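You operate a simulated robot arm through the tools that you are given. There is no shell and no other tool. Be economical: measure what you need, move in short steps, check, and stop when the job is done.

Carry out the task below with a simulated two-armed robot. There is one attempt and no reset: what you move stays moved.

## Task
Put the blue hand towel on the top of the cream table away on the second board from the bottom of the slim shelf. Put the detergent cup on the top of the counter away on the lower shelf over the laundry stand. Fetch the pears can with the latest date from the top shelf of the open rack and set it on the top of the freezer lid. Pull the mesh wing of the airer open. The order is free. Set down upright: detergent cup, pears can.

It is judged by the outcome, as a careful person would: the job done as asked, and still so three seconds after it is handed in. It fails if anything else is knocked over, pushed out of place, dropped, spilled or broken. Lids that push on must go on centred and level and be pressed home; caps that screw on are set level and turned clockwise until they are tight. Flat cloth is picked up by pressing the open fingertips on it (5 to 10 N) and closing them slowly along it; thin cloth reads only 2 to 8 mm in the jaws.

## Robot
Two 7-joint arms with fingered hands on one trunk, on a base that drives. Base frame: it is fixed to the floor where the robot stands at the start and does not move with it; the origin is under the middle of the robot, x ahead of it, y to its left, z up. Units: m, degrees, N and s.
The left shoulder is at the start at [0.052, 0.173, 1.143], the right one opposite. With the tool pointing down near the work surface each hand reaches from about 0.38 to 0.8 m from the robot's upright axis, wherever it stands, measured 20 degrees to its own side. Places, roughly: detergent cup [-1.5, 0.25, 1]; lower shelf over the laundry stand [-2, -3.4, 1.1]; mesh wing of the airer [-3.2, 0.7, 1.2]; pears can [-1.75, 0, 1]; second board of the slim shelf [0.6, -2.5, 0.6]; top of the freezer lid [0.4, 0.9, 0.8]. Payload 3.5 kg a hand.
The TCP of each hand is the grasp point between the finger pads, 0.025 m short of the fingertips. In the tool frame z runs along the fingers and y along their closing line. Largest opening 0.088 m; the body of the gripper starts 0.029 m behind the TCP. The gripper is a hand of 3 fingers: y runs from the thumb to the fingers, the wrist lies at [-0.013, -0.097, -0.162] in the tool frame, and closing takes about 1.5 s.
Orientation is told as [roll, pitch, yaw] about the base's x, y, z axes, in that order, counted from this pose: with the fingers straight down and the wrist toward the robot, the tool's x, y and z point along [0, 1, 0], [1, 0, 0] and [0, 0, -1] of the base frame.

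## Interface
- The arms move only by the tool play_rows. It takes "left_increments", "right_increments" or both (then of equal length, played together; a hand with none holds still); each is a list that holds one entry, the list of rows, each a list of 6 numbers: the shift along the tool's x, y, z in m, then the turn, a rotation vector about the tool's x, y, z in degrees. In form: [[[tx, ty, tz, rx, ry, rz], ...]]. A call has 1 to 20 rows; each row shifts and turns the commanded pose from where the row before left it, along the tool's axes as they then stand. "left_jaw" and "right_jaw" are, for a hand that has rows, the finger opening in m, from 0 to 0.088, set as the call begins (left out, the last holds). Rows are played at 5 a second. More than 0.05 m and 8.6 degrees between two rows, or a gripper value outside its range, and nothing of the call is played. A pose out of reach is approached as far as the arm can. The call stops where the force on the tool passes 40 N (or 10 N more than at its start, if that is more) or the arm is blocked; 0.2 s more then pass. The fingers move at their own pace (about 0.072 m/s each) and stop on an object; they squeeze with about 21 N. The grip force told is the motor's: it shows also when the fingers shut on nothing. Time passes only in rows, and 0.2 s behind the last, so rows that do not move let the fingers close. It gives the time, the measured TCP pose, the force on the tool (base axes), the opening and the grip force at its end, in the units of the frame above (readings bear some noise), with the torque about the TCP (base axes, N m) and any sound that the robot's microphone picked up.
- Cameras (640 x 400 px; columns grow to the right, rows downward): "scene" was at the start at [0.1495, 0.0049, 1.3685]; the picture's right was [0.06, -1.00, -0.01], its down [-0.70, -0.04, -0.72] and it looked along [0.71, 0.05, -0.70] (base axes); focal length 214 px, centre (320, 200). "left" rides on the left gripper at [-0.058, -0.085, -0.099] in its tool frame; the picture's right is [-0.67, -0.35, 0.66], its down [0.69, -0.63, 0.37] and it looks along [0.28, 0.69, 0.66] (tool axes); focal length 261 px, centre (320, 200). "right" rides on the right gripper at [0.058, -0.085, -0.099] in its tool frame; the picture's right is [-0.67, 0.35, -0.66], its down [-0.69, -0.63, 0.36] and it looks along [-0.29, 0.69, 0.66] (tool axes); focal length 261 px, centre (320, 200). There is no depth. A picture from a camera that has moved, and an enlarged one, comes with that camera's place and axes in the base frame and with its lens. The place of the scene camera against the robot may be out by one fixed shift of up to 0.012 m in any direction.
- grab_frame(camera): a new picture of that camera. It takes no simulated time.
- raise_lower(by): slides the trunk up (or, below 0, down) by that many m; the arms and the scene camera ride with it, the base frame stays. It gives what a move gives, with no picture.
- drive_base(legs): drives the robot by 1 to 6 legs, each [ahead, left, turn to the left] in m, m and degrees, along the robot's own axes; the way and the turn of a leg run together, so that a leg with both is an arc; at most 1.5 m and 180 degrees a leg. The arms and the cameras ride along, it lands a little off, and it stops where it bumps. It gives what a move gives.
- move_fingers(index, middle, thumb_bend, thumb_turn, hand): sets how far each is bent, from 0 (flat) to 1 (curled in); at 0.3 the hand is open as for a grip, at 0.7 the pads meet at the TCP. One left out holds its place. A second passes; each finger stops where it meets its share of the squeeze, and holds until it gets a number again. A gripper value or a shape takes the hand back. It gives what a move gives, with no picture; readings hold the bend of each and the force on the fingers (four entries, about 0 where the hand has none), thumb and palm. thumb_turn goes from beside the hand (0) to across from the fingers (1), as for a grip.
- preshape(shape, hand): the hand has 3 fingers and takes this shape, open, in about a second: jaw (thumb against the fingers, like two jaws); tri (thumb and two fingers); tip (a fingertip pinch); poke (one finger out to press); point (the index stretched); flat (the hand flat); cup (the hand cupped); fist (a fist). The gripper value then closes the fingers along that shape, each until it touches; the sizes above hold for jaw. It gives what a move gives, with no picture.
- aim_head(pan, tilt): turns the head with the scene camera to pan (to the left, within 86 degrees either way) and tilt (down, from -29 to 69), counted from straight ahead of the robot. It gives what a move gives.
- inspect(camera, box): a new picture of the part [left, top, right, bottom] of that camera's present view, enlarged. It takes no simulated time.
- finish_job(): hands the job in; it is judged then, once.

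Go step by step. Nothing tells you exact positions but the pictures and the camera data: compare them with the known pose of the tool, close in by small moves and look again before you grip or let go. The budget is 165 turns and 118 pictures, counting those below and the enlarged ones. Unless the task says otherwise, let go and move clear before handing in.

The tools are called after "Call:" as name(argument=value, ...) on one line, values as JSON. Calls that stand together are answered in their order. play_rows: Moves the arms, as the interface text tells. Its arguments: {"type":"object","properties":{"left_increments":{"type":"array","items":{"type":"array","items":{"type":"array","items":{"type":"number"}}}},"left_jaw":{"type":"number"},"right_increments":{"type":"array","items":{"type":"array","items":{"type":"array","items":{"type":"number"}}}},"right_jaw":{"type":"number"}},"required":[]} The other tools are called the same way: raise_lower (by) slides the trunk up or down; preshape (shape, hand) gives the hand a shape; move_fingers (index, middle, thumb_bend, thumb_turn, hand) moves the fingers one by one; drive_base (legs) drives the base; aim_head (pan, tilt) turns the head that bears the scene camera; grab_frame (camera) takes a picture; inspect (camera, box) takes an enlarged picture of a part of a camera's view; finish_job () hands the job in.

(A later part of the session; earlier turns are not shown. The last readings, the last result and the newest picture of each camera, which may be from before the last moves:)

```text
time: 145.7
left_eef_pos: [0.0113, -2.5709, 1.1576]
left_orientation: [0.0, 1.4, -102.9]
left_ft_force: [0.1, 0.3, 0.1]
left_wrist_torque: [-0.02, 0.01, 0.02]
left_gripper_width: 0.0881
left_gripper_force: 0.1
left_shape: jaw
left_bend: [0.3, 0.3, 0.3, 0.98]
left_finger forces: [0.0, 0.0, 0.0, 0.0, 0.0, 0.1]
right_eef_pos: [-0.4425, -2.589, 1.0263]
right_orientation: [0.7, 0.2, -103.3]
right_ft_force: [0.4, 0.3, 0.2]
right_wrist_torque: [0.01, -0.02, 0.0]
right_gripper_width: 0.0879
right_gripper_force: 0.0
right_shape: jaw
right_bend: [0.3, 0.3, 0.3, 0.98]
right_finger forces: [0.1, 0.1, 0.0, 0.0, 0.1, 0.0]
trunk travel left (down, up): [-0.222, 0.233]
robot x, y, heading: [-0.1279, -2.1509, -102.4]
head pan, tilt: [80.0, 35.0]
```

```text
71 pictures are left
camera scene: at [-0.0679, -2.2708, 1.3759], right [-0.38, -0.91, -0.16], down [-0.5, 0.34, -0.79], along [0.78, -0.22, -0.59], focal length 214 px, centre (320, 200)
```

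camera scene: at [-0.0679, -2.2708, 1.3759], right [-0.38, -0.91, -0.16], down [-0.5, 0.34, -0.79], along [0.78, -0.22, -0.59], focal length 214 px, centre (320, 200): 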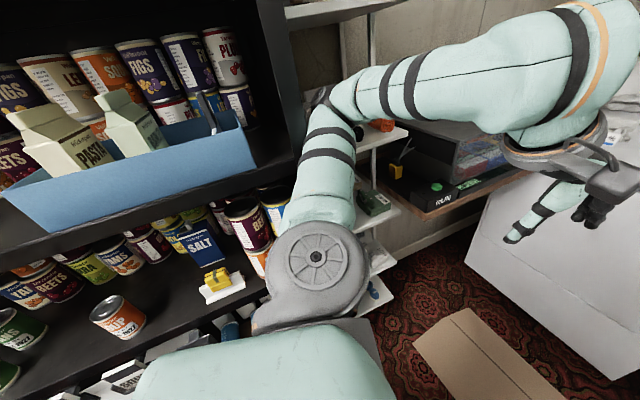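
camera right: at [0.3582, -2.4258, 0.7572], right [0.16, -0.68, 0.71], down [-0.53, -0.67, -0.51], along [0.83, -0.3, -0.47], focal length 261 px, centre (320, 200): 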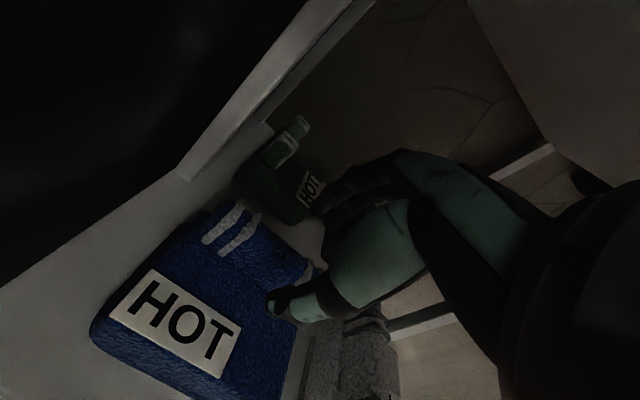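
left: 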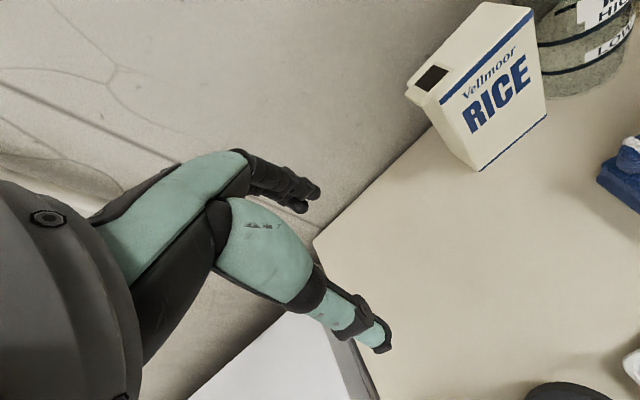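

The left elbow sits in the slim shelf's opening against the rack's side panel. I move straight ahead first (away from the panel), then right.

Call:
drive_base(legs=[[0.1, 0, 0], [0.05, -0.2, 0]])

Call:
grab_frame(camera="scene")

```text
time: 146.4
left_eef_pos: [0.0098, -2.5682, 1.1586]
left_orientation: [0.0, 1.2, -103.5]
left_ft_force: [-0.8, 0.5, 0.6]
left_wrist_torque: [0.02, 0.03, -0.02]
left_gripper_width: 0.088
left_gripper_force: 0.1
left_shape: jaw
left_bend: [0.3, 0.3, 0.3, 0.98]
left_finger forces: [0.0, 0.1, 0.0, 0.0, 0.0, 0.1]
right_eef_pos: [-0.4429, -2.5864, 1.0286]
right_orientation: [0.5, -0.1, -103.7]
right_ft_force: [-0.8, 0.4, -0.3]
right_wrist_torque: [-0.03, 0.02, -0.02]
right_gripper_width: 0.0882
right_gripper_force: 0.1
right_shape: jaw
right_bend: [0.3, 0.3, 0.3, 0.98]
right_finger forces: [0.0, 0.0, 0.1, 0.0, 0.0, 0.1]
trunk travel left (down, up): [-0.222, 0.233]
robot x, y, heading: [-0.1248, -2.1581, -102.5]
head pan, tilt: [80.0, 35.0]
stopped in leg 1: the robot was blocked; the commanded pose is now the measured one
```

```text
70 pictures are left
camera scene: at [-0.0668, -2.2674, 1.3762], right [-0.38, -0.91, -0.15], down [-0.5, 0.34, -0.8], along [0.78, -0.23, -0.59], focal length 214 px, centre (320, 200)
```

scene: 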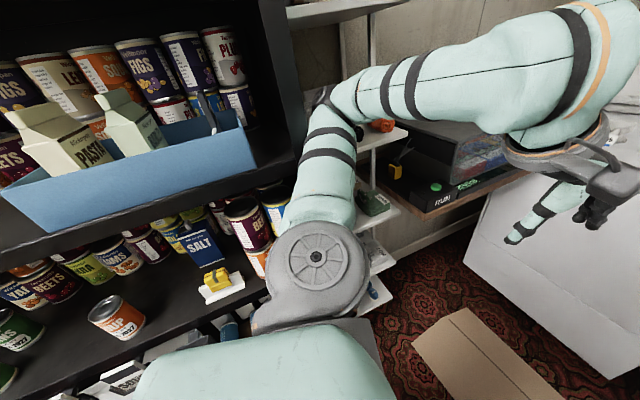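

I pull the elbow out by moving the left hand ahead and inward.

Call:
play_rows(left_increments=[[[-0.015, 0.03, 0, 0, 0, 0], [-0.015, 0.03, 0, 0, 0, 0], [-0.015, 0.03, 0, 0, 0, 0], [-0.015, 0.03, 0, 0, 0, 0], [-0.015, 0.03, 0, 0, 0, 0], [0, 0, 0, 0, 0, 0]]])

Call:
grab_frame(camera="scene")

```text
time: 147.8
left_eef_pos: [-0.0912, -2.6861, 1.1618]
left_orientation: [-0.2, 0.5, -103.2]
left_ft_force: [0.2, -0.7, 0.1]
left_wrist_torque: [-0.02, 0.01, -0.03]
left_gripper_width: 0.0879
left_gripper_force: 0.0
left_shape: jaw
left_bend: [0.3, 0.3, 0.3, 0.98]
left_finger forces: [0.0, 0.0, 0.0, 0.1, 0.0, 0.0]
right_eef_pos: [-0.4372, -2.5763, 1.0353]
right_orientation: [0.4, -0.7, -103.5]
right_ft_force: [0.7, 0.0, -0.7]
right_wrist_torque: [0.01, 0.02, -0.02]
right_gripper_width: 0.0881
right_gripper_force: 0.1
right_shape: jaw
right_bend: [0.3, 0.3, 0.3, 0.98]
right_finger forces: [0.1, 0.0, 0.0, 0.0, 0.0, 0.0]
trunk travel left (down, up): [-0.222, 0.233]
robot x, y, heading: [-0.1286, -2.1501, -102.7]
head pan, tilt: [80.0, 35.0]
```

```text
69 pictures are left
camera scene: at [-0.0607, -2.2536, 1.3772], right [-0.38, -0.91, -0.14], down [-0.5, 0.33, -0.8], along [0.77, -0.23, -0.59], focal length 214 px, centre (320, 200)
```

scene: 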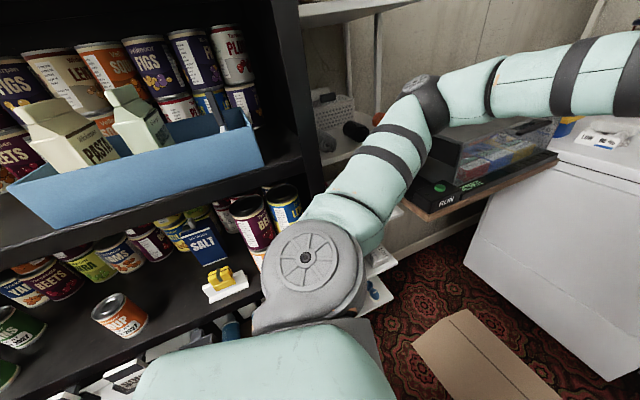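

The elbow is free. Now slide right and straighten, then check the shelf.

Call:
drive_base(legs=[[0.03, -0.17, 0], [0, 0, 12]])

Call:
aim_head(pan=60, tilt=30)

Call:
grab_frame(camera="scene")

```text
time: 149.5
left_eef_pos: [-0.2398, -2.688, 1.1667]
left_orientation: [1.8, -0.8, -99.6]
left_ft_force: [-0.8, 0.5, 0.1]
left_wrist_torque: [0.03, -0.05, 0.03]
left_gripper_width: 0.088
left_gripper_force: 0.0
left_shape: jaw
left_bend: [0.3, 0.3, 0.3, 0.97]
left_finger forces: [0.1, 0.0, 0.1, 0.1, 0.1, 0.0]
right_eef_pos: [-0.5918, -2.5963, 1.0323]
right_orientation: [0.8, -1.1, -101.1]
right_ft_force: [0.3, 0.1, -0.6]
right_wrist_torque: [0.02, 0.07, 0.02]
right_gripper_width: 0.0879
right_gripper_force: 0.1
right_shape: jaw
right_bend: [0.3, 0.3, 0.3, 0.98]
right_finger forces: [0.1, 0.0, 0.1, 0.0, 0.1, 0.0]
trunk travel left (down, up): [-0.222, 0.233]
robot x, y, heading: [-0.2835, -2.1713, -99.3]
head pan, tilt: [80.0, 35.0]
stopped in leg 1: the robot was blocked; the commanded pose is now the measured one
```

```text
time: 150.3
left_eef_pos: [-0.2315, -2.6874, 1.1667]
left_orientation: [1.7, -1.3, -97.7]
left_ft_force: [-0.5, 0.5, 1.1]
left_wrist_torque: [-0.02, -0.02, 0.01]
left_gripper_width: 0.0877
left_gripper_force: 0.1
left_shape: jaw
left_bend: [0.3, 0.3, 0.3, 0.97]
left_finger forces: [0.1, 0.1, 0.1, 0.0, 0.0, 0.1]
right_eef_pos: [-0.5934, -2.5959, 1.0299]
right_orientation: [0.5, -0.5, -101.4]
right_ft_force: [-0.1, 0.4, -0.3]
right_wrist_torque: [-0.01, -0.02, 0.02]
right_gripper_width: 0.0877
right_gripper_force: 0.0
right_shape: jaw
right_bend: [0.3, 0.3, 0.3, 0.98]
right_finger forces: [0.0, 0.0, 0.0, 0.0, 0.1, 0.0]
trunk travel left (down, up): [-0.222, 0.233]
robot x, y, heading: [-0.2921, -2.1705, -98.3]
head pan, tilt: [60.0, 30.0]
```

```text
68 pictures are left
camera scene: at [-0.1297, -2.3014, 1.3791], right [-0.63, -0.77, -0.08], down [-0.44, 0.43, -0.79], along [0.65, -0.46, -0.61], focal length 214 px, centre (320, 200)
```

scene: 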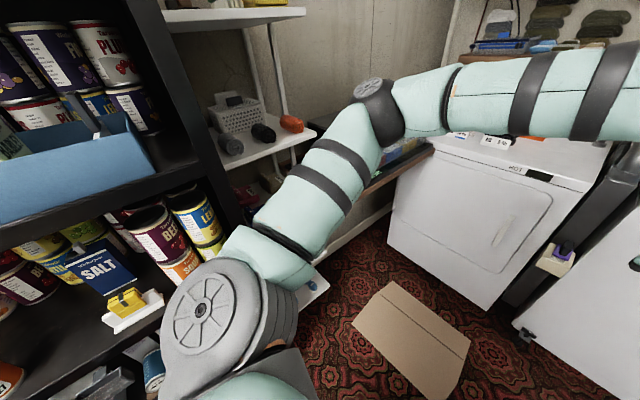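

The rolled towels stand as before. I check what blocks on the right side.

Call:
aim_head(pan=-75, tilt=30)

Call:
grab_frame(camera="scene")

```text
time: 152.5
left_eef_pos: [-0.234, -2.6888, 1.1663]
left_orientation: [1.7, -1.2, -98.0]
left_ft_force: [0.4, 0.3, 0.4]
left_wrist_torque: [-0.02, 0.01, 0.01]
left_gripper_width: 0.0875
left_gripper_force: 0.1
left_shape: jaw
left_bend: [0.3, 0.3, 0.3, 0.97]
left_finger forces: [0.0, 0.1, 0.0, 0.0, 0.0, 0.0]
right_eef_pos: [-0.5932, -2.5949, 1.0289]
right_orientation: [0.5, -0.5, -101.4]
right_ft_force: [0.3, 0.5, 0.5]
right_wrist_torque: [0.02, -0.03, -0.03]
right_gripper_width: 0.0879
right_gripper_force: 0.1
right_shape: jaw
right_bend: [0.3, 0.3, 0.3, 0.98]
right_finger forces: [0.0, 0.0, 0.0, 0.0, 0.0, 0.0]
trunk travel left (down, up): [-0.222, 0.233]
robot x, y, heading: [-0.2875, -2.174, -98.8]
head pan, tilt: [-75.0, 30.0]
```

```text
67 pictures are left
camera scene: at [-0.2899, -2.2564, 1.3945], right [-0.1, 0.98, 0.15], down [0.45, 0.18, -0.87], along [-0.89, -0.02, -0.46], focal length 214 px, centre (320, 200)
```

scene: 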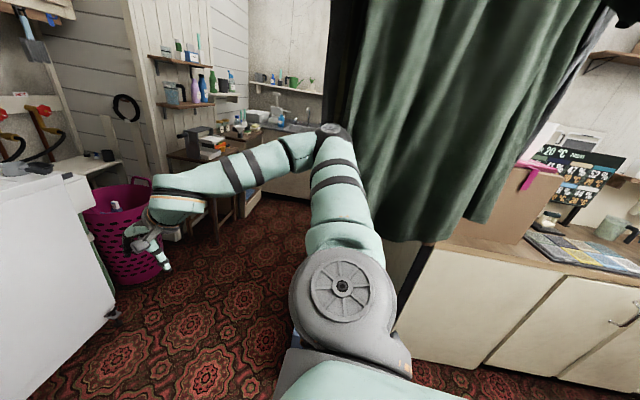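

The right elbow brushes the hanging clothes. I draw the right elbow in too, move slightly away, straighten, and drive north.

Call:
play_rows(right_increments=[[[0.015, 0.03, 0, 0, 0, 0], [0.015, 0.03, 0, 0, 0, 0], [0.015, 0.03, 0, 0, 0, 0], [0.015, 0.03, 0, 0, 0, 0], [0.0, 0.03, 0, 0, 0, 0], [0, 0, 0, 0, 0, 0]]])

Call:
drive_base(legs=[[0.03, 0.06, 0], [0, 0, 9]])

```text
time: 152.8
left_eef_pos: [-0.2766, -2.6861, 1.1692]
left_orientation: [4.1, -1.9, -97.0]
left_ft_force: [-0.2, -0.4, 0.8]
left_wrist_torque: [0.04, -0.02, 0.0]
left_gripper_width: 0.0878
left_gripper_force: 0.1
left_shape: jaw
left_bend: [0.3, 0.3, 0.3, 0.97]
left_finger forces: [0.0, 0.0, 0.1, 0.1, 0.0, 0.0]
right_eef_pos: [-0.6469, -2.588, 1.0118]
right_orientation: [2.1, 0.7, -105.4]
right_ft_force: [0.0, -0.9, 0.1]
right_wrist_torque: [0.01, 0.01, -0.01]
right_gripper_width: 0.0877
right_gripper_force: 0.0
right_shape: jaw
right_bend: [0.3, 0.3, 0.3, 0.98]
right_finger forces: [0.0, 0.1, 0.0, 0.0, 0.1, 0.1]
trunk travel left (down, up): [-0.222, 0.233]
robot x, y, heading: [-0.2913, -2.1705, -99.5]
head pan, tilt: [-75.0, 30.0]
stopped in row 1 (left hand): the arm was blocked; the commanded pose is now the measured one
```

```text
time: 153.5
left_eef_pos: [-0.3565, -2.6682, 1.1606]
left_orientation: [9.3, -2.9, -96.5]
left_ft_force: [-0.7, 0.9, 0.6]
left_wrist_torque: [-0.1, -0.05, 0.01]
left_gripper_width: 0.0878
left_gripper_force: 0.0
left_shape: jaw
left_bend: [0.3, 0.3, 0.3, 0.97]
left_finger forces: [0.1, 0.0, 0.1, 0.0, 0.0, 0.0]
right_eef_pos: [-0.7208, -2.5742, 0.9733]
right_orientation: [5.9, 0.8, -107.5]
right_ft_force: [1.0, -0.4, 0.0]
right_wrist_torque: [-0.03, 0.04, 0.02]
right_gripper_width: 0.0876
right_gripper_force: 0.0
right_shape: jaw
right_bend: [0.3, 0.3, 0.3, 0.98]
right_finger forces: [0.0, 0.0, 0.1, 0.0, 0.0, 0.1]
trunk travel left (down, up): [-0.222, 0.233]
robot x, y, heading: [-0.2757, -2.1772, -99.0]
head pan, tilt: [-75.0, 30.0]
stopped in leg 1: the robot was blocked; the commanded pose is now the measured one
```

Both hands are being pushed; I look again at the left side.

Call:
aim_head(pan=45, tilt=30)

Call:
grab_frame(camera="scene")

Call:
aim_head(pan=-30, tilt=30)

Call:
grab_frame(camera="scene")

```text
time: 155.5
left_eef_pos: [-0.3533, -2.6672, 1.1593]
left_orientation: [9.0, -2.7, -96.7]
left_ft_force: [-0.1, -0.2, -1.1]
left_wrist_torque: [-0.02, 0.01, 0.03]
left_gripper_width: 0.0878
left_gripper_force: 0.0
left_shape: jaw
left_bend: [0.3, 0.3, 0.3, 0.97]
left_finger forces: [0.0, 0.0, 0.0, 0.1, 0.1, 0.0]
right_eef_pos: [-0.7157, -2.5747, 0.9754]
right_orientation: [5.8, 0.5, -106.9]
right_ft_force: [-0.5, -0.4, 0.4]
right_wrist_torque: [0.0, -0.02, -0.02]
right_gripper_width: 0.0877
right_gripper_force: 0.0
right_shape: jaw
right_bend: [0.3, 0.3, 0.3, 0.98]
right_finger forces: [0.0, 0.0, 0.1, 0.1, 0.0, 0.0]
trunk travel left (down, up): [-0.222, 0.233]
robot x, y, heading: [-0.2766, -2.1716, -98.9]
head pan, tilt: [45.0, 30.0]
```

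```text
66 pictures are left
camera scene: at [-0.1444, -2.322, 1.3764], right [-0.81, -0.58, -0.05], down [-0.33, 0.53, -0.78], along [0.48, -0.62, -0.62], focal length 214 px, centre (320, 200)
```

scene: 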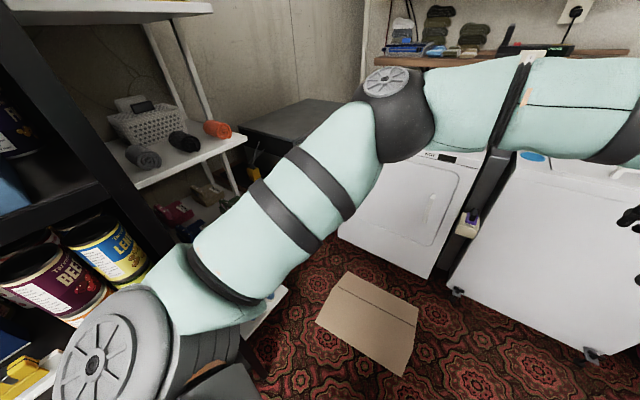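

```text
time: 157.0
left_eef_pos: [-0.3529, -2.6662, 1.1591]
left_orientation: [9.0, -2.8, -96.6]
left_ft_force: [0.4, 0.5, -0.6]
left_wrist_torque: [0.01, 0.01, 0.0]
left_gripper_width: 0.0882
left_gripper_force: 0.1
left_shape: jaw
left_bend: [0.3, 0.3, 0.3, 0.97]
left_finger forces: [0.1, 0.1, 0.0, 0.0, 0.0, 0.0]
right_eef_pos: [-0.716, -2.5732, 0.9755]
right_orientation: [5.9, 0.5, -106.9]
right_ft_force: [0.0, -0.5, 0.2]
right_wrist_torque: [-0.01, 0.02, -0.02]
right_gripper_width: 0.0878
right_gripper_force: 0.1
right_shape: jaw
right_bend: [0.3, 0.3, 0.3, 0.98]
right_finger forces: [0.1, 0.0, 0.1, 0.0, 0.1, 0.1]
trunk travel left (down, up): [-0.222, 0.233]
robot x, y, heading: [-0.2763, -2.1747, -99.2]
head pan, tilt: [-30.0, 30.0]
```

```text
65 pictures are left
camera scene: at [-0.2541, -2.3189, 1.3822], right [-0.77, 0.62, 0.13], down [0.28, 0.51, -0.81], along [-0.57, -0.59, -0.57], focal length 214 px, centre (320, 200)
```

scene: 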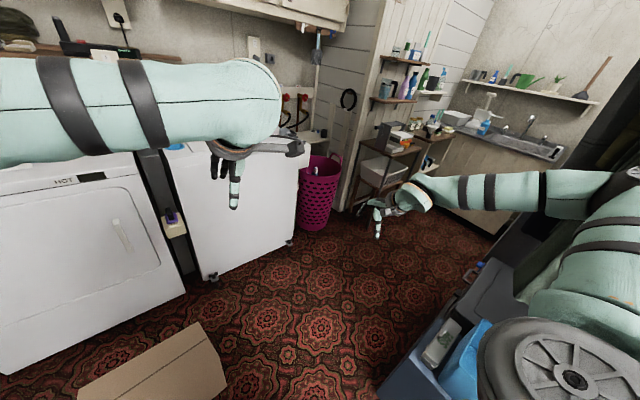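

I look at the right elbow.

Call:
aim_head(pan=-80, tilt=25)

Call:
grab_frame(camera="scene")

```text
time: 158.2
left_eef_pos: [-0.353, -2.6667, 1.1601]
left_orientation: [9.0, -2.8, -96.6]
left_ft_force: [-0.3, -0.9, -0.3]
left_wrist_torque: [0.0, 0.02, 0.02]
left_gripper_width: 0.0879
left_gripper_force: 0.0
left_shape: jaw
left_bend: [0.3, 0.3, 0.3, 0.97]
left_finger forces: [0.0, 0.0, 0.0, 0.0, 0.1, 0.1]
right_eef_pos: [-0.7168, -2.5738, 0.9749]
right_orientation: [5.7, 0.6, -107.0]
right_ft_force: [0.0, -0.1, -0.4]
right_wrist_torque: [-0.01, -0.02, -0.02]
right_gripper_width: 0.0878
right_gripper_force: 0.1
right_shape: jaw
right_bend: [0.3, 0.3, 0.3, 0.98]
right_finger forces: [0.1, 0.0, 0.0, 0.0, 0.0, 0.0]
trunk travel left (down, up): [-0.222, 0.233]
robot x, y, heading: [-0.2772, -2.1712, -99.1]
head pan, tilt: [-80.0, 25.0]
```

```text
64 pictures are left
camera scene: at [-0.2883, -2.2521, 1.402], right [-0.01, 0.99, 0.15], down [0.38, 0.14, -0.91], along [-0.93, 0.05, -0.38], focal length 214 px, centre (320, 200)
```

scene: 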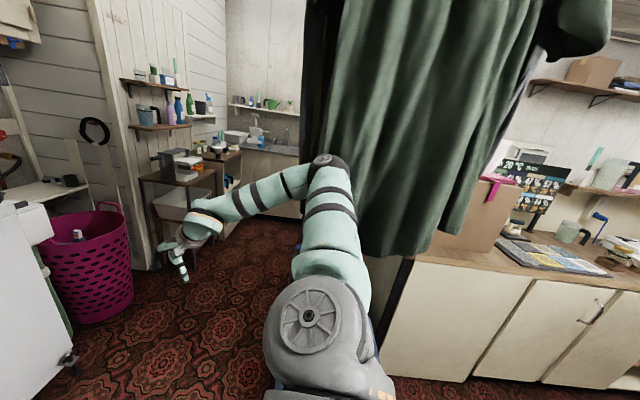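

I let things settle with a still row to see whether the arms drift.

Call:
play_rows(left_increments=[[[0, 0, 0, 0, 0, 0], [0, 0, 0, 0, 0, 0]]])

Call:
drive_base(legs=[[0, 0.04, 0]])

```text
time: 158.5
left_eef_pos: [-0.3785, -2.6544, 1.1562]
left_orientation: [11.6, -3.4, -96.5]
left_ft_force: [0.2, -0.2, -1.0]
left_wrist_torque: [0.0, 0.02, 0.01]
left_gripper_width: 0.0882
left_gripper_force: 0.0
left_shape: jaw
left_bend: [0.3, 0.3, 0.3, 0.97]
left_finger forces: [0.1, 0.0, 0.0, 0.1, 0.0, 0.0]
right_eef_pos: [-0.7425, -2.5752, 0.9619]
right_orientation: [5.3, -1.2, -105.4]
right_ft_force: [0.9, -0.1, -0.1]
right_wrist_torque: [-0.01, -0.01, 0.01]
right_gripper_width: 0.0879
right_gripper_force: 0.0
right_shape: jaw
right_bend: [0.3, 0.3, 0.3, 0.98]
right_finger forces: [0.0, 0.0, 0.0, 0.0, 0.0, 0.1]
trunk travel left (down, up): [-0.222, 0.233]
robot x, y, heading: [-0.2728, -2.1804, -98.0]
head pan, tilt: [-80.0, 25.0]
stopped in row 1 (left hand): the arm was blocked; the commanded pose is now the measured one
```

```text
time: 159.2
left_eef_pos: [-0.3764, -2.6784, 1.1534]
left_orientation: [15.6, -3.6, -95.5]
left_ft_force: [0.1, -1.5, -1.0]
left_wrist_torque: [0.03, 0.05, -0.03]
left_gripper_width: 0.0881
left_gripper_force: 0.0
left_shape: jaw
left_bend: [0.3, 0.3, 0.3, 0.98]
left_finger forces: [0.0, 0.1, 0.1, 0.0, 0.0, 0.0]
right_eef_pos: [-0.7952, -2.581, 0.9218]
right_orientation: [-1.3, -5.6, -103.1]
right_ft_force: [-0.7, 0.4, 0.6]
right_wrist_torque: [-0.01, -0.04, 0.04]
right_gripper_width: 0.0879
right_gripper_force: 0.0
right_shape: jaw
right_bend: [0.3, 0.3, 0.3, 0.98]
right_finger forces: [0.0, 0.1, 0.1, 0.0, 0.0, 0.0]
trunk travel left (down, up): [-0.222, 0.233]
robot x, y, heading: [-0.2634, -2.1905, -97.0]
head pan, tilt: [-80.0, 25.0]
stopped in leg 1: the robot was blocked; the commanded pose is now the measured one
```

The arms are creeping; I look at both arms before any further command.

Call:
aim_head(pan=70, tilt=50)

Call:
grab_frame(camera="scene")

Call:
grab_frame(camera="left")

```text
time: 161.6
left_eef_pos: [-0.3768, -2.675, 1.1545]
left_orientation: [15.8, -3.6, -95.5]
left_ft_force: [0.7, 0.4, -0.1]
left_wrist_torque: [-0.03, 0.03, -0.04]
left_gripper_width: 0.0881
left_gripper_force: 0.1
left_shape: jaw
left_bend: [0.3, 0.3, 0.3, 0.98]
left_finger forces: [0.1, 0.1, 0.0, 0.0, 0.1, 0.1]
right_eef_pos: [-0.7953, -2.5815, 0.9202]
right_orientation: [-1.6, -5.4, -102.8]
right_ft_force: [1.0, -0.2, 0.7]
right_wrist_torque: [-0.02, 0.03, 0.01]
right_gripper_width: 0.088
right_gripper_force: 0.0
right_shape: jaw
right_bend: [0.3, 0.3, 0.3, 0.98]
right_finger forces: [0.0, 0.0, 0.0, 0.0, 0.0, 0.0]
trunk travel left (down, up): [-0.222, 0.233]
robot x, y, heading: [-0.2671, -2.1852, -96.7]
head pan, tilt: [70.0, 50.0]
```

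```text
63 pictures are left
camera scene: at [-0.0948, -2.2848, 1.3524], right [-0.46, -0.88, -0.1], down [-0.72, 0.43, -0.54], along [0.52, -0.18, -0.84], focal length 214 px, centre (320, 200)
```

scene: 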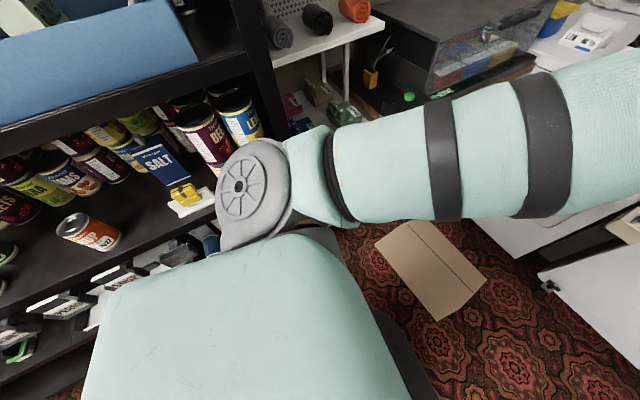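

```text
62 pictures are left
camera left: at [-0.4507, -2.5784, 1.2287], right [-0.44, 0.34, -0.83], down [0.82, 0.54, -0.2], along [0.38, -0.77, -0.51], focal length 261 px, centre (320, 200)
```

left: 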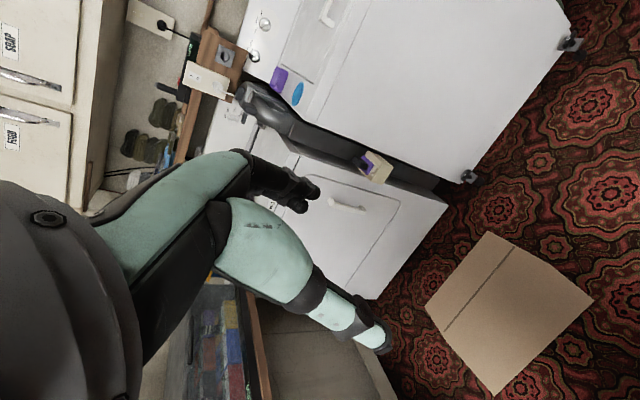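

The left arm is clear of everything. The right hand has swung far out to the right; I bring it back inward and up.

Call:
play_rows(right_increments=[[[0.03, 0.01, -0.015, 0, 0, 0], [0.03, 0.01, -0.015, 0, 0, 0], [0.03, 0.01, -0.015, 0, 0, 0], [0.03, 0.01, -0.015, 0, 0, 0], [0.03, 0.01, -0.015, 0, 0, 0], [0.03, 0.01, -0.015, 0, 0, 0], [0, 0, 0, 0, 0, 0]]])

Call:
aim_head(pan=-70, tilt=45)

Call:
grab_frame(camera="scene")

```text
time: 161.9
left_eef_pos: [-0.3483, -2.7141, 1.1759]
left_orientation: [16.8, -4.1, -93.1]
left_ft_force: [-0.4, -0.4, 0.6]
left_wrist_torque: [0.04, 0.02, 0.0]
left_gripper_width: 0.0878
left_gripper_force: 0.0
left_shape: jaw
left_bend: [0.3, 0.3, 0.3, 0.98]
left_finger forces: [0.0, 0.1, 0.1, 0.0, 0.0, 0.0]
right_eef_pos: [-0.8045, -2.5741, 0.8868]
right_orientation: [-4.3, -5.7, -101.3]
right_ft_force: [-0.3, -0.7, -1.4]
right_wrist_torque: [-0.02, 0.0, 0.02]
right_gripper_width: 0.0877
right_gripper_force: 0.2
right_shape: jaw
right_bend: [0.3, 0.3, 0.3, 0.98]
right_finger forces: [0.0, 0.1, 0.1, 0.0, 0.0, 0.0]
trunk travel left (down, up): [-0.222, 0.233]
robot x, y, heading: [-0.2583, -2.1829, -97.1]
head pan, tilt: [70.0, 50.0]
stopped in row 1 (left hand): the arm was blocked; the commanded pose is now the measured one
```

```text
time: 164.1
left_eef_pos: [-0.3467, -2.7102, 1.1729]
left_orientation: [17.1, -4.1, -93.2]
left_ft_force: [0.1, -0.2, -0.5]
left_wrist_torque: [0.0, -0.02, -0.02]
left_gripper_width: 0.0879
left_gripper_force: 0.0
left_shape: jaw
left_bend: [0.3, 0.3, 0.3, 0.98]
left_finger forces: [0.0, 0.1, 0.0, 0.0, 0.0, 0.0]
right_eef_pos: [-0.8047, -2.5738, 0.8863]
right_orientation: [-4.6, -5.6, -100.8]
right_ft_force: [-0.2, 0.3, -0.8]
right_wrist_torque: [0.01, -0.03, 0.02]
right_gripper_width: 0.0878
right_gripper_force: 0.1
right_shape: jaw
right_bend: [0.3, 0.3, 0.3, 0.98]
right_finger forces: [0.0, 0.0, 0.0, 0.0, 0.1, 0.0]
trunk travel left (down, up): [-0.222, 0.233]
robot x, y, heading: [-0.2635, -2.1872, -96.6]
head pan, tilt: [-70.0, 45.0]
```

```text
61 pictures are left
camera scene: at [-0.2333, -2.2683, 1.3724], right [-0.22, 0.96, 0.15], down [0.64, 0.26, -0.72], along [-0.74, -0.06, -0.67], focal length 214 px, centre (320, 200)
```

scene: 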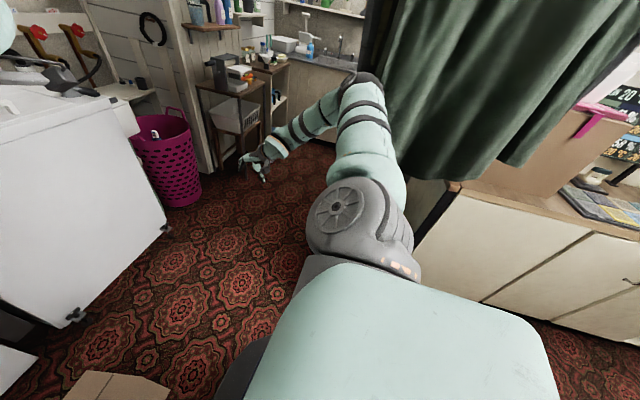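

The right elbow leans on the hanging tee. I try a pure left turn, which swings that elbow south, away from it.

Call:
drive_base(legs=[[0, 0, 8]])

Call:
drive_base(legs=[[0.08, 0, 0]])

```text
time: 164.9
left_eef_pos: [-0.2826, -2.7744, 1.2075]
left_orientation: [19.1, -5.1, -87.1]
left_ft_force: [-0.6, 0.4, 0.5]
left_wrist_torque: [0.01, 0.0, -0.02]
left_gripper_width: 0.0878
left_gripper_force: 0.1
left_shape: jaw
left_bend: [0.3, 0.3, 0.3, 0.98]
left_finger forces: [0.1, 0.1, 0.0, 0.0, 0.0, 0.0]
right_eef_pos: [-0.7895, -2.577, 0.828]
right_orientation: [0.3, -7.7, -102.3]
right_ft_force: [-0.3, -0.8, 0.5]
right_wrist_torque: [0.01, 0.0, -0.02]
right_gripper_width: 0.0881
right_gripper_force: 0.1
right_shape: jaw
right_bend: [0.3, 0.3, 0.3, 0.98]
right_finger forces: [0.0, 0.0, 0.1, 0.0, 0.0, 0.0]
trunk travel left (down, up): [-0.222, 0.233]
robot x, y, heading: [-0.2558, -2.1812, -96.0]
head pan, tilt: [-70.0, 45.0]
stopped in leg 1: the robot was blocked; the commanded pose is now the measured one
```

```text
time: 165.6
left_eef_pos: [-0.209, -2.8191, 1.2317]
left_orientation: [16.7, -5.7, -74.3]
left_ft_force: [-0.1, -0.3, 0.0]
left_wrist_torque: [0.0, -0.05, 0.02]
left_gripper_width: 0.0877
left_gripper_force: 0.1
left_shape: jaw
left_bend: [0.3, 0.3, 0.3, 0.98]
left_finger forces: [0.0, 0.0, 0.1, 0.0, 0.0, 0.0]
right_eef_pos: [-0.7669, -2.5632, 0.7651]
right_orientation: [5.2, -6.9, -102.3]
right_ft_force: [0.3, -0.6, -0.2]
right_wrist_torque: [0.03, -0.02, 0.0]
right_gripper_width: 0.0881
right_gripper_force: 0.2
right_shape: jaw
right_bend: [0.3, 0.3, 0.3, 0.98]
right_finger forces: [0.1, 0.0, 0.0, 0.1, 0.0, 0.1]
trunk travel left (down, up): [-0.222, 0.233]
robot x, y, heading: [-0.2425, -2.1891, -96.5]
head pan, tilt: [-70.0, 45.0]
stopped in leg 1: the robot was blocked; the commanded pose is now the measured one
```

I look straight down around the base for a contact there.

Call:
aim_head(pan=-80, tilt=69)

Call:
grab_frame(camera="scene")

Call:
aim_head(pan=86, tilt=40)

Call:
grab_frame(camera="scene")

```text
time: 166.5
left_eef_pos: [-0.2173, -2.8189, 1.2272]
left_orientation: [17.3, -5.5, -75.5]
left_ft_force: [-0.6, -0.5, -0.4]
left_wrist_torque: [-0.04, -0.01, 0.02]
left_gripper_width: 0.0879
left_gripper_force: 0.0
left_shape: jaw
left_bend: [0.3, 0.3, 0.3, 0.98]
left_finger forces: [0.0, 0.1, 0.0, 0.1, 0.0, 0.0]
right_eef_pos: [-0.7665, -2.5647, 0.7658]
right_orientation: [5.9, -6.4, -103.2]
right_ft_force: [0.0, -0.5, 0.9]
right_wrist_torque: [0.01, -0.02, 0.0]
right_gripper_width: 0.0879
right_gripper_force: 0.0
right_shape: jaw
right_bend: [0.3, 0.3, 0.3, 0.98]
right_finger forces: [0.1, 0.0, 0.0, 0.1, 0.0, 0.0]
trunk travel left (down, up): [-0.222, 0.233]
robot x, y, heading: [-0.2457, -2.1913, -96.3]
head pan, tilt: [-80.0, 68.8]
```

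```text
60 pictures are left
camera scene: at [-0.2206, -2.2494, 1.3414], right [-0.06, 0.99, 0.14], down [0.91, 0.11, -0.4], along [-0.41, 0.11, -0.91], focal length 214 px, centre (320, 200)
```

scene: 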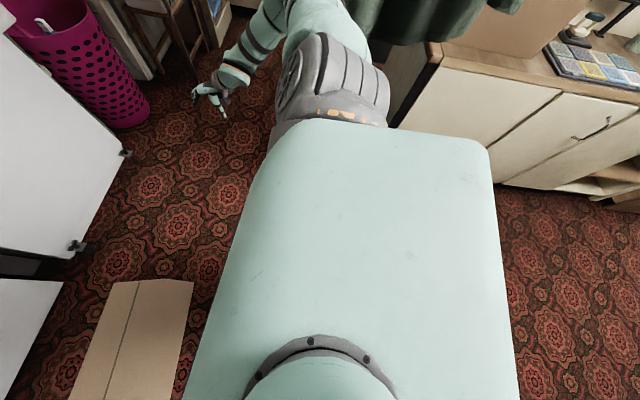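

```text
time: 169.0
left_eef_pos: [-0.2184, -2.8183, 1.2237]
left_orientation: [17.5, -5.2, -75.9]
left_ft_force: [0.9, -0.7, 0.2]
left_wrist_torque: [0.0, 0.0, -0.03]
left_gripper_width: 0.0879
left_gripper_force: 0.0
left_shape: jaw
left_bend: [0.3, 0.3, 0.3, 0.98]
left_finger forces: [0.1, 0.0, 0.0, 0.0, 0.0, 0.0]
right_eef_pos: [-0.7649, -2.5668, 0.7665]
right_orientation: [5.9, -6.3, -103.3]
right_ft_force: [-0.1, 0.6, -0.7]
right_wrist_torque: [-0.01, -0.03, -0.02]
right_gripper_width: 0.0877
right_gripper_force: 0.0
right_shape: jaw
right_bend: [0.3, 0.3, 0.3, 0.98]
right_finger forces: [0.0, 0.0, 0.0, 0.0, 0.0, 0.0]
trunk travel left (down, up): [-0.222, 0.233]
robot x, y, heading: [-0.2429, -2.1882, -96.6]
head pan, tilt: [85.9, 40.0]
```

```text
59 pictures are left
camera scene: at [-0.0797, -2.2676, 1.3684], right [-0.19, -0.97, -0.13], down [-0.67, 0.22, -0.71], along [0.72, -0.05, -0.69], focal length 214 px, centre (320, 200)
```

scene: 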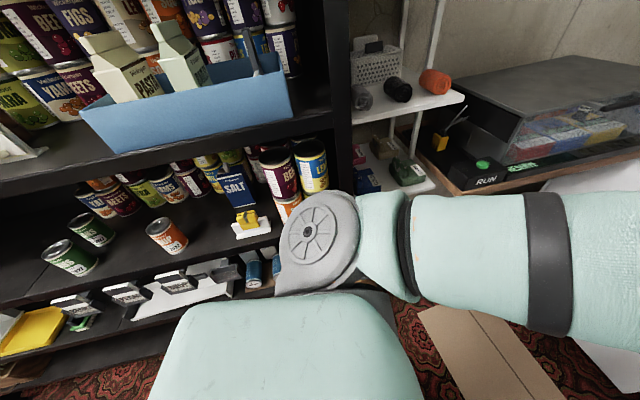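

I check the right arm from its own camera and the head.

Call:
aim_head(pan=-80, tilt=35)

Call:
inspect(camera="scene", box=[160, 0, 560, 250])

Call:
grab_frame(camera="right")

```text
time: 171.5
left_eef_pos: [-0.2202, -2.8191, 1.2203]
left_orientation: [17.7, -5.1, -75.9]
left_ft_force: [0.3, -0.3, 0.4]
left_wrist_torque: [0.03, 0.03, -0.01]
left_gripper_width: 0.0881
left_gripper_force: 0.1
left_shape: jaw
left_bend: [0.3, 0.3, 0.3, 0.98]
left_finger forces: [0.0, 0.0, 0.1, 0.0, 0.1, 0.1]
right_eef_pos: [-0.7673, -2.5669, 0.7649]
right_orientation: [5.9, -6.5, -103.3]
right_ft_force: [0.2, 0.7, -0.8]
right_wrist_torque: [0.0, -0.01, 0.0]
right_gripper_width: 0.0878
right_gripper_force: 0.0
right_shape: jaw
right_bend: [0.3, 0.3, 0.3, 0.98]
right_finger forces: [0.1, 0.0, 0.1, 0.1, 0.0, 0.0]
trunk travel left (down, up): [-0.222, 0.233]
robot x, y, heading: [-0.2438, -2.1864, -96.3]
head pan, tilt: [-80.0, 35.0]
```

```text
1.60 times, centred on (360, 125) of scene
camera zoom: at [-0.2506, -2.2588, 1.3861], right [-0.06, 0.99, 0.14], down [0.53, 0.15, -0.83], along [-0.85, 0.03, -0.53], focal length 343 px, centre (256, 320)
```

zoom: 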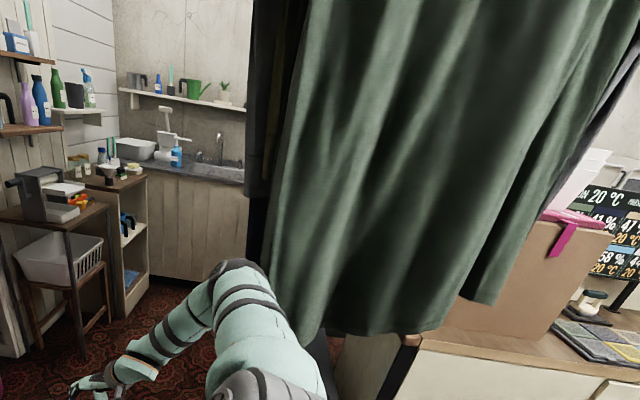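

```text
57 pictures are left
camera right: at [-0.6986, -2.4848, 0.861], right [-0.78, -0.1, 0.62], down [-0.5, 0.71, -0.5], along [-0.39, -0.7, -0.6], focal length 261 px, centre (320, 200)
```

right: 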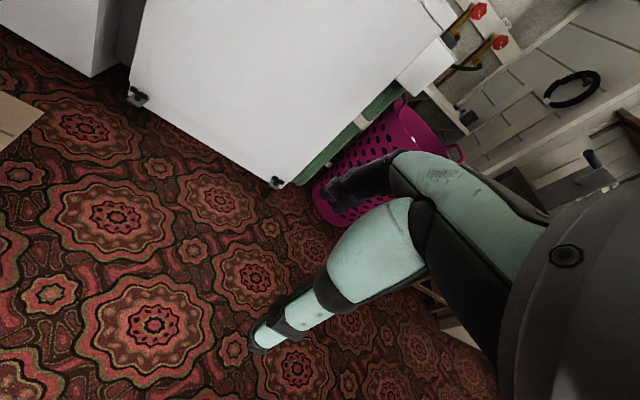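

The right arm looks free now, just south of the tee. I try raising and bringing the right hand inward in small steps.

Call:
play_rows(right_increments=[[[0.01, 0.02, -0.01, 0, 0, 0], [0.02, 0.02, -0.01, 0, 0, 0], [0.02, 0.02, -0.01, 0, 0, 0], [0.02, 0.02, -0.01, 0, 0, 0], [0, 0, 0, 0, 0, 0]]])

```text
time: 172.2
left_eef_pos: [-0.2586, -2.7939, 1.2197]
left_orientation: [18.6, -5.2, -77.5]
left_ft_force: [-0.5, 0.0, 0.3]
left_wrist_torque: [-0.02, 0.0, -0.01]
left_gripper_width: 0.0881
left_gripper_force: 0.1
left_shape: jaw
left_bend: [0.3, 0.3, 0.3, 0.98]
left_finger forces: [0.0, 0.1, 0.0, 0.1, 0.0, 0.0]
right_eef_pos: [-0.7524, -2.5519, 0.758]
right_orientation: [10.4, -4.3, -106.7]
right_ft_force: [0.4, -0.1, -0.3]
right_wrist_torque: [-0.06, -0.02, 0.01]
right_gripper_width: 0.0879
right_gripper_force: 0.0
right_shape: jaw
right_bend: [0.3, 0.3, 0.3, 0.98]
right_finger forces: [0.0, 0.0, 0.0, 0.0, 0.0, 0.0]
trunk travel left (down, up): [-0.222, 0.233]
robot x, y, heading: [-0.2313, -2.1671, -99.3]
head pan, tilt: [-80.0, 35.0]
stopped in row 3 (right hand): the arm was blocked; the commanded pose is now the measured one
```

I try lowering the trunk, so the elbow passes below the garments' hem.

Call:
raise_lower(by=-0.1)

Call:
grab_frame(camera="scene")

```text
time: 172.9
left_eef_pos: [-0.2815, -2.7868, 1.1576]
left_orientation: [20.7, -5.0, -77.8]
left_ft_force: [-0.6, -0.1, -1.3]
left_wrist_torque: [0.0, -0.06, 0.02]
left_gripper_width: 0.0882
left_gripper_force: 0.1
left_shape: jaw
left_bend: [0.3, 0.3, 0.3, 0.97]
left_finger forces: [0.0, 0.0, 0.0, 0.1, 0.1, 0.1]
right_eef_pos: [-0.756, -2.5465, 0.7039]
right_orientation: [11.3, -3.8, -108.5]
right_ft_force: [0.6, -1.1, -0.6]
right_wrist_torque: [-0.02, -0.04, -0.03]
right_gripper_width: 0.0881
right_gripper_force: 0.1
right_shape: jaw
right_bend: [0.3, 0.3, 0.3, 0.98]
right_finger forces: [0.1, 0.0, 0.1, 0.0, 0.0, 0.0]
trunk travel left (down, up): [-0.18, 0.274]
robot x, y, heading: [-0.2318, -2.1684, -99.3]
head pan, tilt: [-80.0, 35.0]
stopped: the arm was blocked; the commanded pose is now the measured one
```

```text
56 pictures are left
camera scene: at [-0.2629, -2.2623, 1.3355], right [0.0, 0.98, 0.2], down [0.55, 0.16, -0.82], along [-0.83, 0.11, -0.54], focal length 214 px, centre (320, 200)
```

scene: 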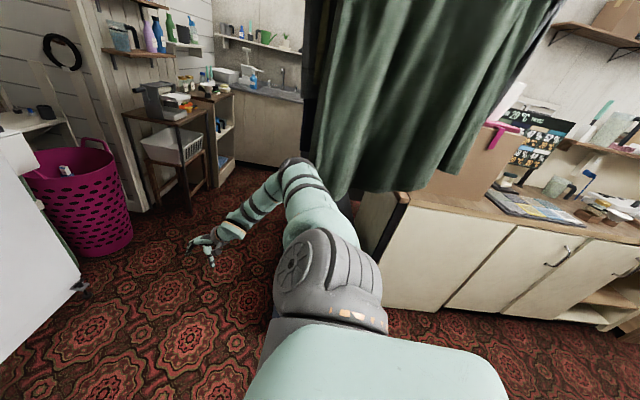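

It sank 4 cm before stopping; I repeat.

Call:
raise_lower(by=-0.1)

Call:
raise_lower(by=-0.08)

Call:
drive_base(legs=[[0.06, 0, 0]])

```text
time: 173.2
left_eef_pos: [-0.2848, -2.7885, 1.1378]
left_orientation: [22.4, -4.2, -76.0]
left_ft_force: [-0.8, 0.2, 0.8]
left_wrist_torque: [-0.04, -0.08, 0.04]
left_gripper_width: 0.088
left_gripper_force: 0.1
left_shape: jaw
left_bend: [0.3, 0.3, 0.3, 0.98]
left_finger forces: [0.1, 0.0, 0.0, 0.0, 0.0, 0.1]
right_eef_pos: [-0.7539, -2.5452, 0.6797]
right_orientation: [13.0, -3.1, -107.7]
right_ft_force: [0.4, 1.1, -0.9]
right_wrist_torque: [-0.02, 0.05, -0.03]
right_gripper_width: 0.0879
right_gripper_force: 0.1
right_shape: jaw
right_bend: [0.3, 0.3, 0.3, 0.98]
right_finger forces: [0.0, 0.0, 0.1, 0.0, 0.0, 0.1]
trunk travel left (down, up): [-0.178, 0.277]
robot x, y, heading: [-0.2261, -2.1685, -99.2]
head pan, tilt: [-80.0, 35.0]
stopped: the arm was blocked; the commanded pose is now the measured one
```

```text
time: 174.4
left_eef_pos: [-0.3142, -2.7965, 1.024]
left_orientation: [23.9, -1.8, -78.6]
left_ft_force: [-0.4, 0.5, -0.1]
left_wrist_torque: [-0.01, -0.01, 0.01]
left_gripper_width: 0.088
left_gripper_force: 0.1
left_shape: jaw
left_bend: [0.3, 0.3, 0.3, 0.98]
left_finger forces: [0.0, 0.0, 0.1, 0.1, 0.1, 0.0]
right_eef_pos: [-0.766, -2.552, 0.6126]
right_orientation: [12.1, -3.8, -107.9]
right_ft_force: [-0.2, 0.2, -1.0]
right_wrist_torque: [0.0, -0.01, 0.01]
right_gripper_width: 0.0882
right_gripper_force: 0.0
right_shape: jaw
right_bend: [0.3, 0.3, 0.3, 0.98]
right_finger forces: [0.0, 0.0, 0.1, 0.0, 0.0, 0.0]
trunk travel left (down, up): [-0.098, 0.357]
robot x, y, heading: [-0.2278, -2.1676, -98.9]
head pan, tilt: [-80.0, 35.0]
```

```text
time: 175.5
left_eef_pos: [-0.3511, -2.825, 1.0106]
left_orientation: [26.0, -1.6, -80.0]
left_ft_force: [-0.1, 1.0, 1.2]
left_wrist_torque: [-0.03, -0.02, -0.01]
left_gripper_width: 0.0879
left_gripper_force: 0.1
left_shape: jaw
left_bend: [0.3, 0.3, 0.3, 0.98]
left_finger forces: [0.1, 0.0, 0.1, 0.0, 0.0, 0.1]
right_eef_pos: [-0.7817, -2.5539, 0.5901]
right_orientation: [13.7, -3.1, -111.6]
right_ft_force: [-0.3, -0.3, 0.2]
right_wrist_torque: [0.04, 0.04, -0.04]
right_gripper_width: 0.088
right_gripper_force: 0.1
right_shape: jaw
right_bend: [0.3, 0.3, 0.3, 0.98]
right_finger forces: [0.1, 0.0, 0.0, 0.0, 0.0, 0.0]
trunk travel left (down, up): [-0.098, 0.357]
robot x, y, heading: [-0.2212, -2.2034, -102.1]
head pan, tilt: [-80.0, 35.0]
stopped in leg 1: the robot was blocked; the commanded pose is now the measured one
```

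Lowering worked fully and driving moved a bit. I lower more and look.

Call:
raise_lower(by=-0.09)

Call:
aim_head(pan=-70, tilt=10)

Call:
grab_frame(camera="scene")

```text
time: 176.2
left_eef_pos: [-0.3564, -2.8492, 0.8387]
left_orientation: [34.2, 8.5, -76.1]
left_ft_force: [-0.6, 0.6, 0.6]
left_wrist_torque: [0.02, 0.0, 0.01]
left_gripper_width: 0.0881
left_gripper_force: 0.0
left_shape: jaw
left_bend: [0.3, 0.3, 0.3, 0.98]
left_finger forces: [0.0, 0.1, 0.0, 0.0, 0.0, 0.1]
right_eef_pos: [-0.8105, -2.5505, 0.5198]
right_orientation: [15.1, -1.3, -111.7]
right_ft_force: [0.5, -0.1, 0.3]
right_wrist_torque: [0.02, 0.03, -0.03]
right_gripper_width: 0.088
right_gripper_force: 0.1
right_shape: jaw
right_bend: [0.3, 0.3, 0.3, 0.98]
right_finger forces: [0.0, 0.0, 0.0, 0.0, 0.0, 0.1]
trunk travel left (down, up): [-0.053, 0.402]
robot x, y, heading: [-0.2305, -2.205, -102.8]
head pan, tilt: [-80.0, 35.0]
stopped: the arm was blocked; the commanded pose is now the measured one
```

```text
time: 177.1
left_eef_pos: [-0.3604, -2.8469, 0.8445]
left_orientation: [34.3, 8.1, -76.1]
left_ft_force: [-0.7, 0.4, -0.3]
left_wrist_torque: [-0.01, -0.01, -0.01]
left_gripper_width: 0.088
left_gripper_force: 0.0
left_shape: jaw
left_bend: [0.3, 0.3, 0.3, 0.98]
left_finger forces: [0.1, 0.0, 0.0, 0.1, 0.0, 0.0]
right_eef_pos: [-0.8128, -2.5471, 0.5202]
right_orientation: [15.3, -1.4, -111.8]
right_ft_force: [-0.4, -0.4, 0.6]
right_wrist_torque: [0.03, 0.01, 0.03]
right_gripper_width: 0.0881
right_gripper_force: 0.0
right_shape: jaw
right_bend: [0.3, 0.3, 0.3, 0.98]
right_finger forces: [0.0, 0.1, 0.1, 0.1, 0.1, 0.1]
trunk travel left (down, up): [-0.053, 0.402]
robot x, y, heading: [-0.2296, -2.2033, -102.6]
head pan, tilt: [-70.0, 10.0]
```

```text
55 pictures are left
camera scene: at [-0.3732, -2.4305, 1.1863], right [-0.15, 0.91, 0.38], down [0.26, 0.41, -0.87], along [-0.95, -0.03, -0.3], focal length 214 px, centre (320, 200)
```

scene: 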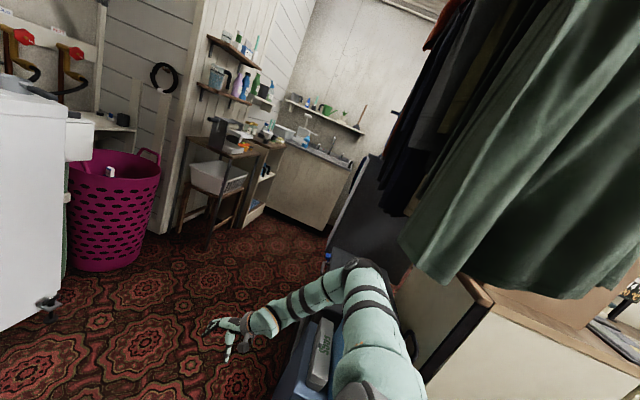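

The elbow is now below the hem. I try driving ahead, away from the clothes.

Call:
drive_base(legs=[[0.12, 0, 0]])

Call:
drive_base(legs=[[0.12, 0, 0]])

```text
time: 178.3
left_eef_pos: [-0.3868, -2.9674, 0.8441]
left_orientation: [34.3, 8.1, -76.1]
left_ft_force: [-0.2, 0.1, 0.2]
left_wrist_torque: [0.02, -0.02, 0.0]
left_gripper_width: 0.0881
left_gripper_force: 0.0
left_shape: jaw
left_bend: [0.3, 0.3, 0.3, 0.98]
left_finger forces: [0.0, 0.0, 0.0, 0.0, 0.0, 0.0]
right_eef_pos: [-0.8399, -2.6686, 0.5206]
right_orientation: [15.2, -1.5, -111.8]
right_ft_force: [0.6, -0.7, 0.7]
right_wrist_torque: [-0.03, -0.01, 0.02]
right_gripper_width: 0.0881
right_gripper_force: 0.0
right_shape: jaw
right_bend: [0.3, 0.3, 0.3, 0.98]
right_finger forces: [0.0, 0.1, 0.0, 0.1, 0.0, 0.0]
trunk travel left (down, up): [-0.053, 0.402]
robot x, y, heading: [-0.2576, -2.3264, -102.4]
head pan, tilt: [-70.0, 10.0]
```

```text
time: 179.6
left_eef_pos: [-0.4113, -3.0856, 0.8438]
left_orientation: [34.1, 7.9, -75.9]
left_ft_force: [0.4, -0.4, 0.5]
left_wrist_torque: [0.0, -0.04, -0.03]
left_gripper_width: 0.088
left_gripper_force: 0.1
left_shape: jaw
left_bend: [0.3, 0.3, 0.3, 0.98]
left_finger forces: [0.0, 0.0, 0.1, 0.0, 0.0, 0.0]
right_eef_pos: [-0.8655, -2.7873, 0.5201]
right_orientation: [15.1, -1.5, -111.8]
right_ft_force: [-1.5, 0.2, -0.4]
right_wrist_torque: [0.0, 0.02, 0.02]
right_gripper_width: 0.0878
right_gripper_force: 0.0
right_shape: jaw
right_bend: [0.3, 0.3, 0.3, 0.98]
right_finger forces: [0.0, 0.0, 0.0, 0.0, 0.0, 0.1]
trunk travel left (down, up): [-0.053, 0.402]
robot x, y, heading: [-0.2871, -2.4417, -102.5]
head pan, tilt: [-70.0, 10.0]
```

Free. I raise the trunk again and put both hands back into a compact pose.

Call:
raise_lower(by=0.17)

Call:
aim_head(pan=0, tilt=35)

Call:
grab_frame(camera="scene")

```text
time: 181.5
left_eef_pos: [-0.3953, -3.0475, 1.1392]
left_orientation: [29.4, -1.3, -75.4]
left_ft_force: [-0.6, 0.7, 0.7]
left_wrist_torque: [0.0, -0.01, 0.0]
left_gripper_width: 0.0881
left_gripper_force: 0.1
left_shape: jaw
left_bend: [0.3, 0.3, 0.3, 0.98]
left_finger forces: [0.1, 0.1, 0.0, 0.0, 0.1, 0.1]
right_eef_pos: [-0.8659, -2.7857, 0.6906]
right_orientation: [15.3, -1.4, -111.8]
right_ft_force: [0.4, 0.2, 0.8]
right_wrist_torque: [0.0, -0.02, 0.0]
right_gripper_width: 0.088
right_gripper_force: 0.1
right_shape: jaw
right_bend: [0.3, 0.3, 0.3, 0.98]
right_finger forces: [0.1, 0.1, 0.0, 0.1, 0.1, 0.0]
trunk travel left (down, up): [-0.223, 0.232]
robot x, y, heading: [-0.2883, -2.441, -102.3]
head pan, tilt: [-70.0, 10.0]
```

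```text
time: 182.9
left_eef_pos: [-0.3939, -3.0463, 1.141]
left_orientation: [29.3, -1.5, -75.4]
left_ft_force: [-0.6, -0.7, 0.2]
left_wrist_torque: [-0.01, 0.01, -0.02]
left_gripper_width: 0.0881
left_gripper_force: 0.0
left_shape: jaw
left_bend: [0.3, 0.3, 0.3, 0.98]
left_finger forces: [0.0, 0.0, 0.1, 0.0, 0.0, 0.1]
right_eef_pos: [-0.8647, -2.7856, 0.6911]
right_orientation: [15.2, -1.5, -111.8]
right_ft_force: [0.6, -0.1, -0.9]
right_wrist_torque: [0.0, 0.0, -0.02]
right_gripper_width: 0.0879
right_gripper_force: 0.1
right_shape: jaw
right_bend: [0.3, 0.3, 0.3, 0.98]
right_finger forces: [0.0, 0.0, 0.0, 0.0, 0.1, 0.0]
trunk travel left (down, up): [-0.223, 0.232]
robot x, y, heading: [-0.2854, -2.4388, -102.4]
head pan, tilt: [0.0, 35.0]
```

```text
54 pictures are left
camera scene: at [-0.3192, -2.591, 1.3678], right [-0.98, 0.22, 0.0], down [0.15, 0.67, -0.73], along [-0.16, -0.71, -0.68], focal length 214 px, centre (320, 200)
```

scene: 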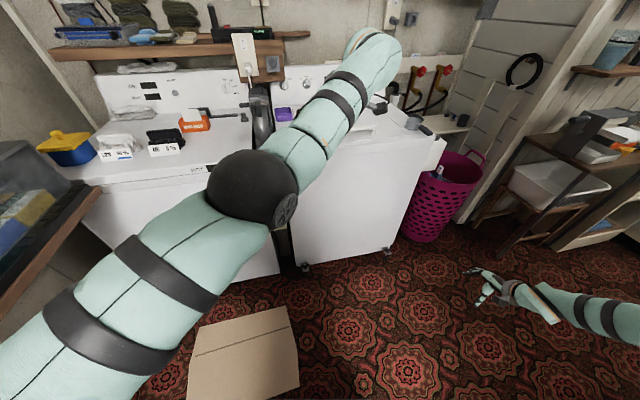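

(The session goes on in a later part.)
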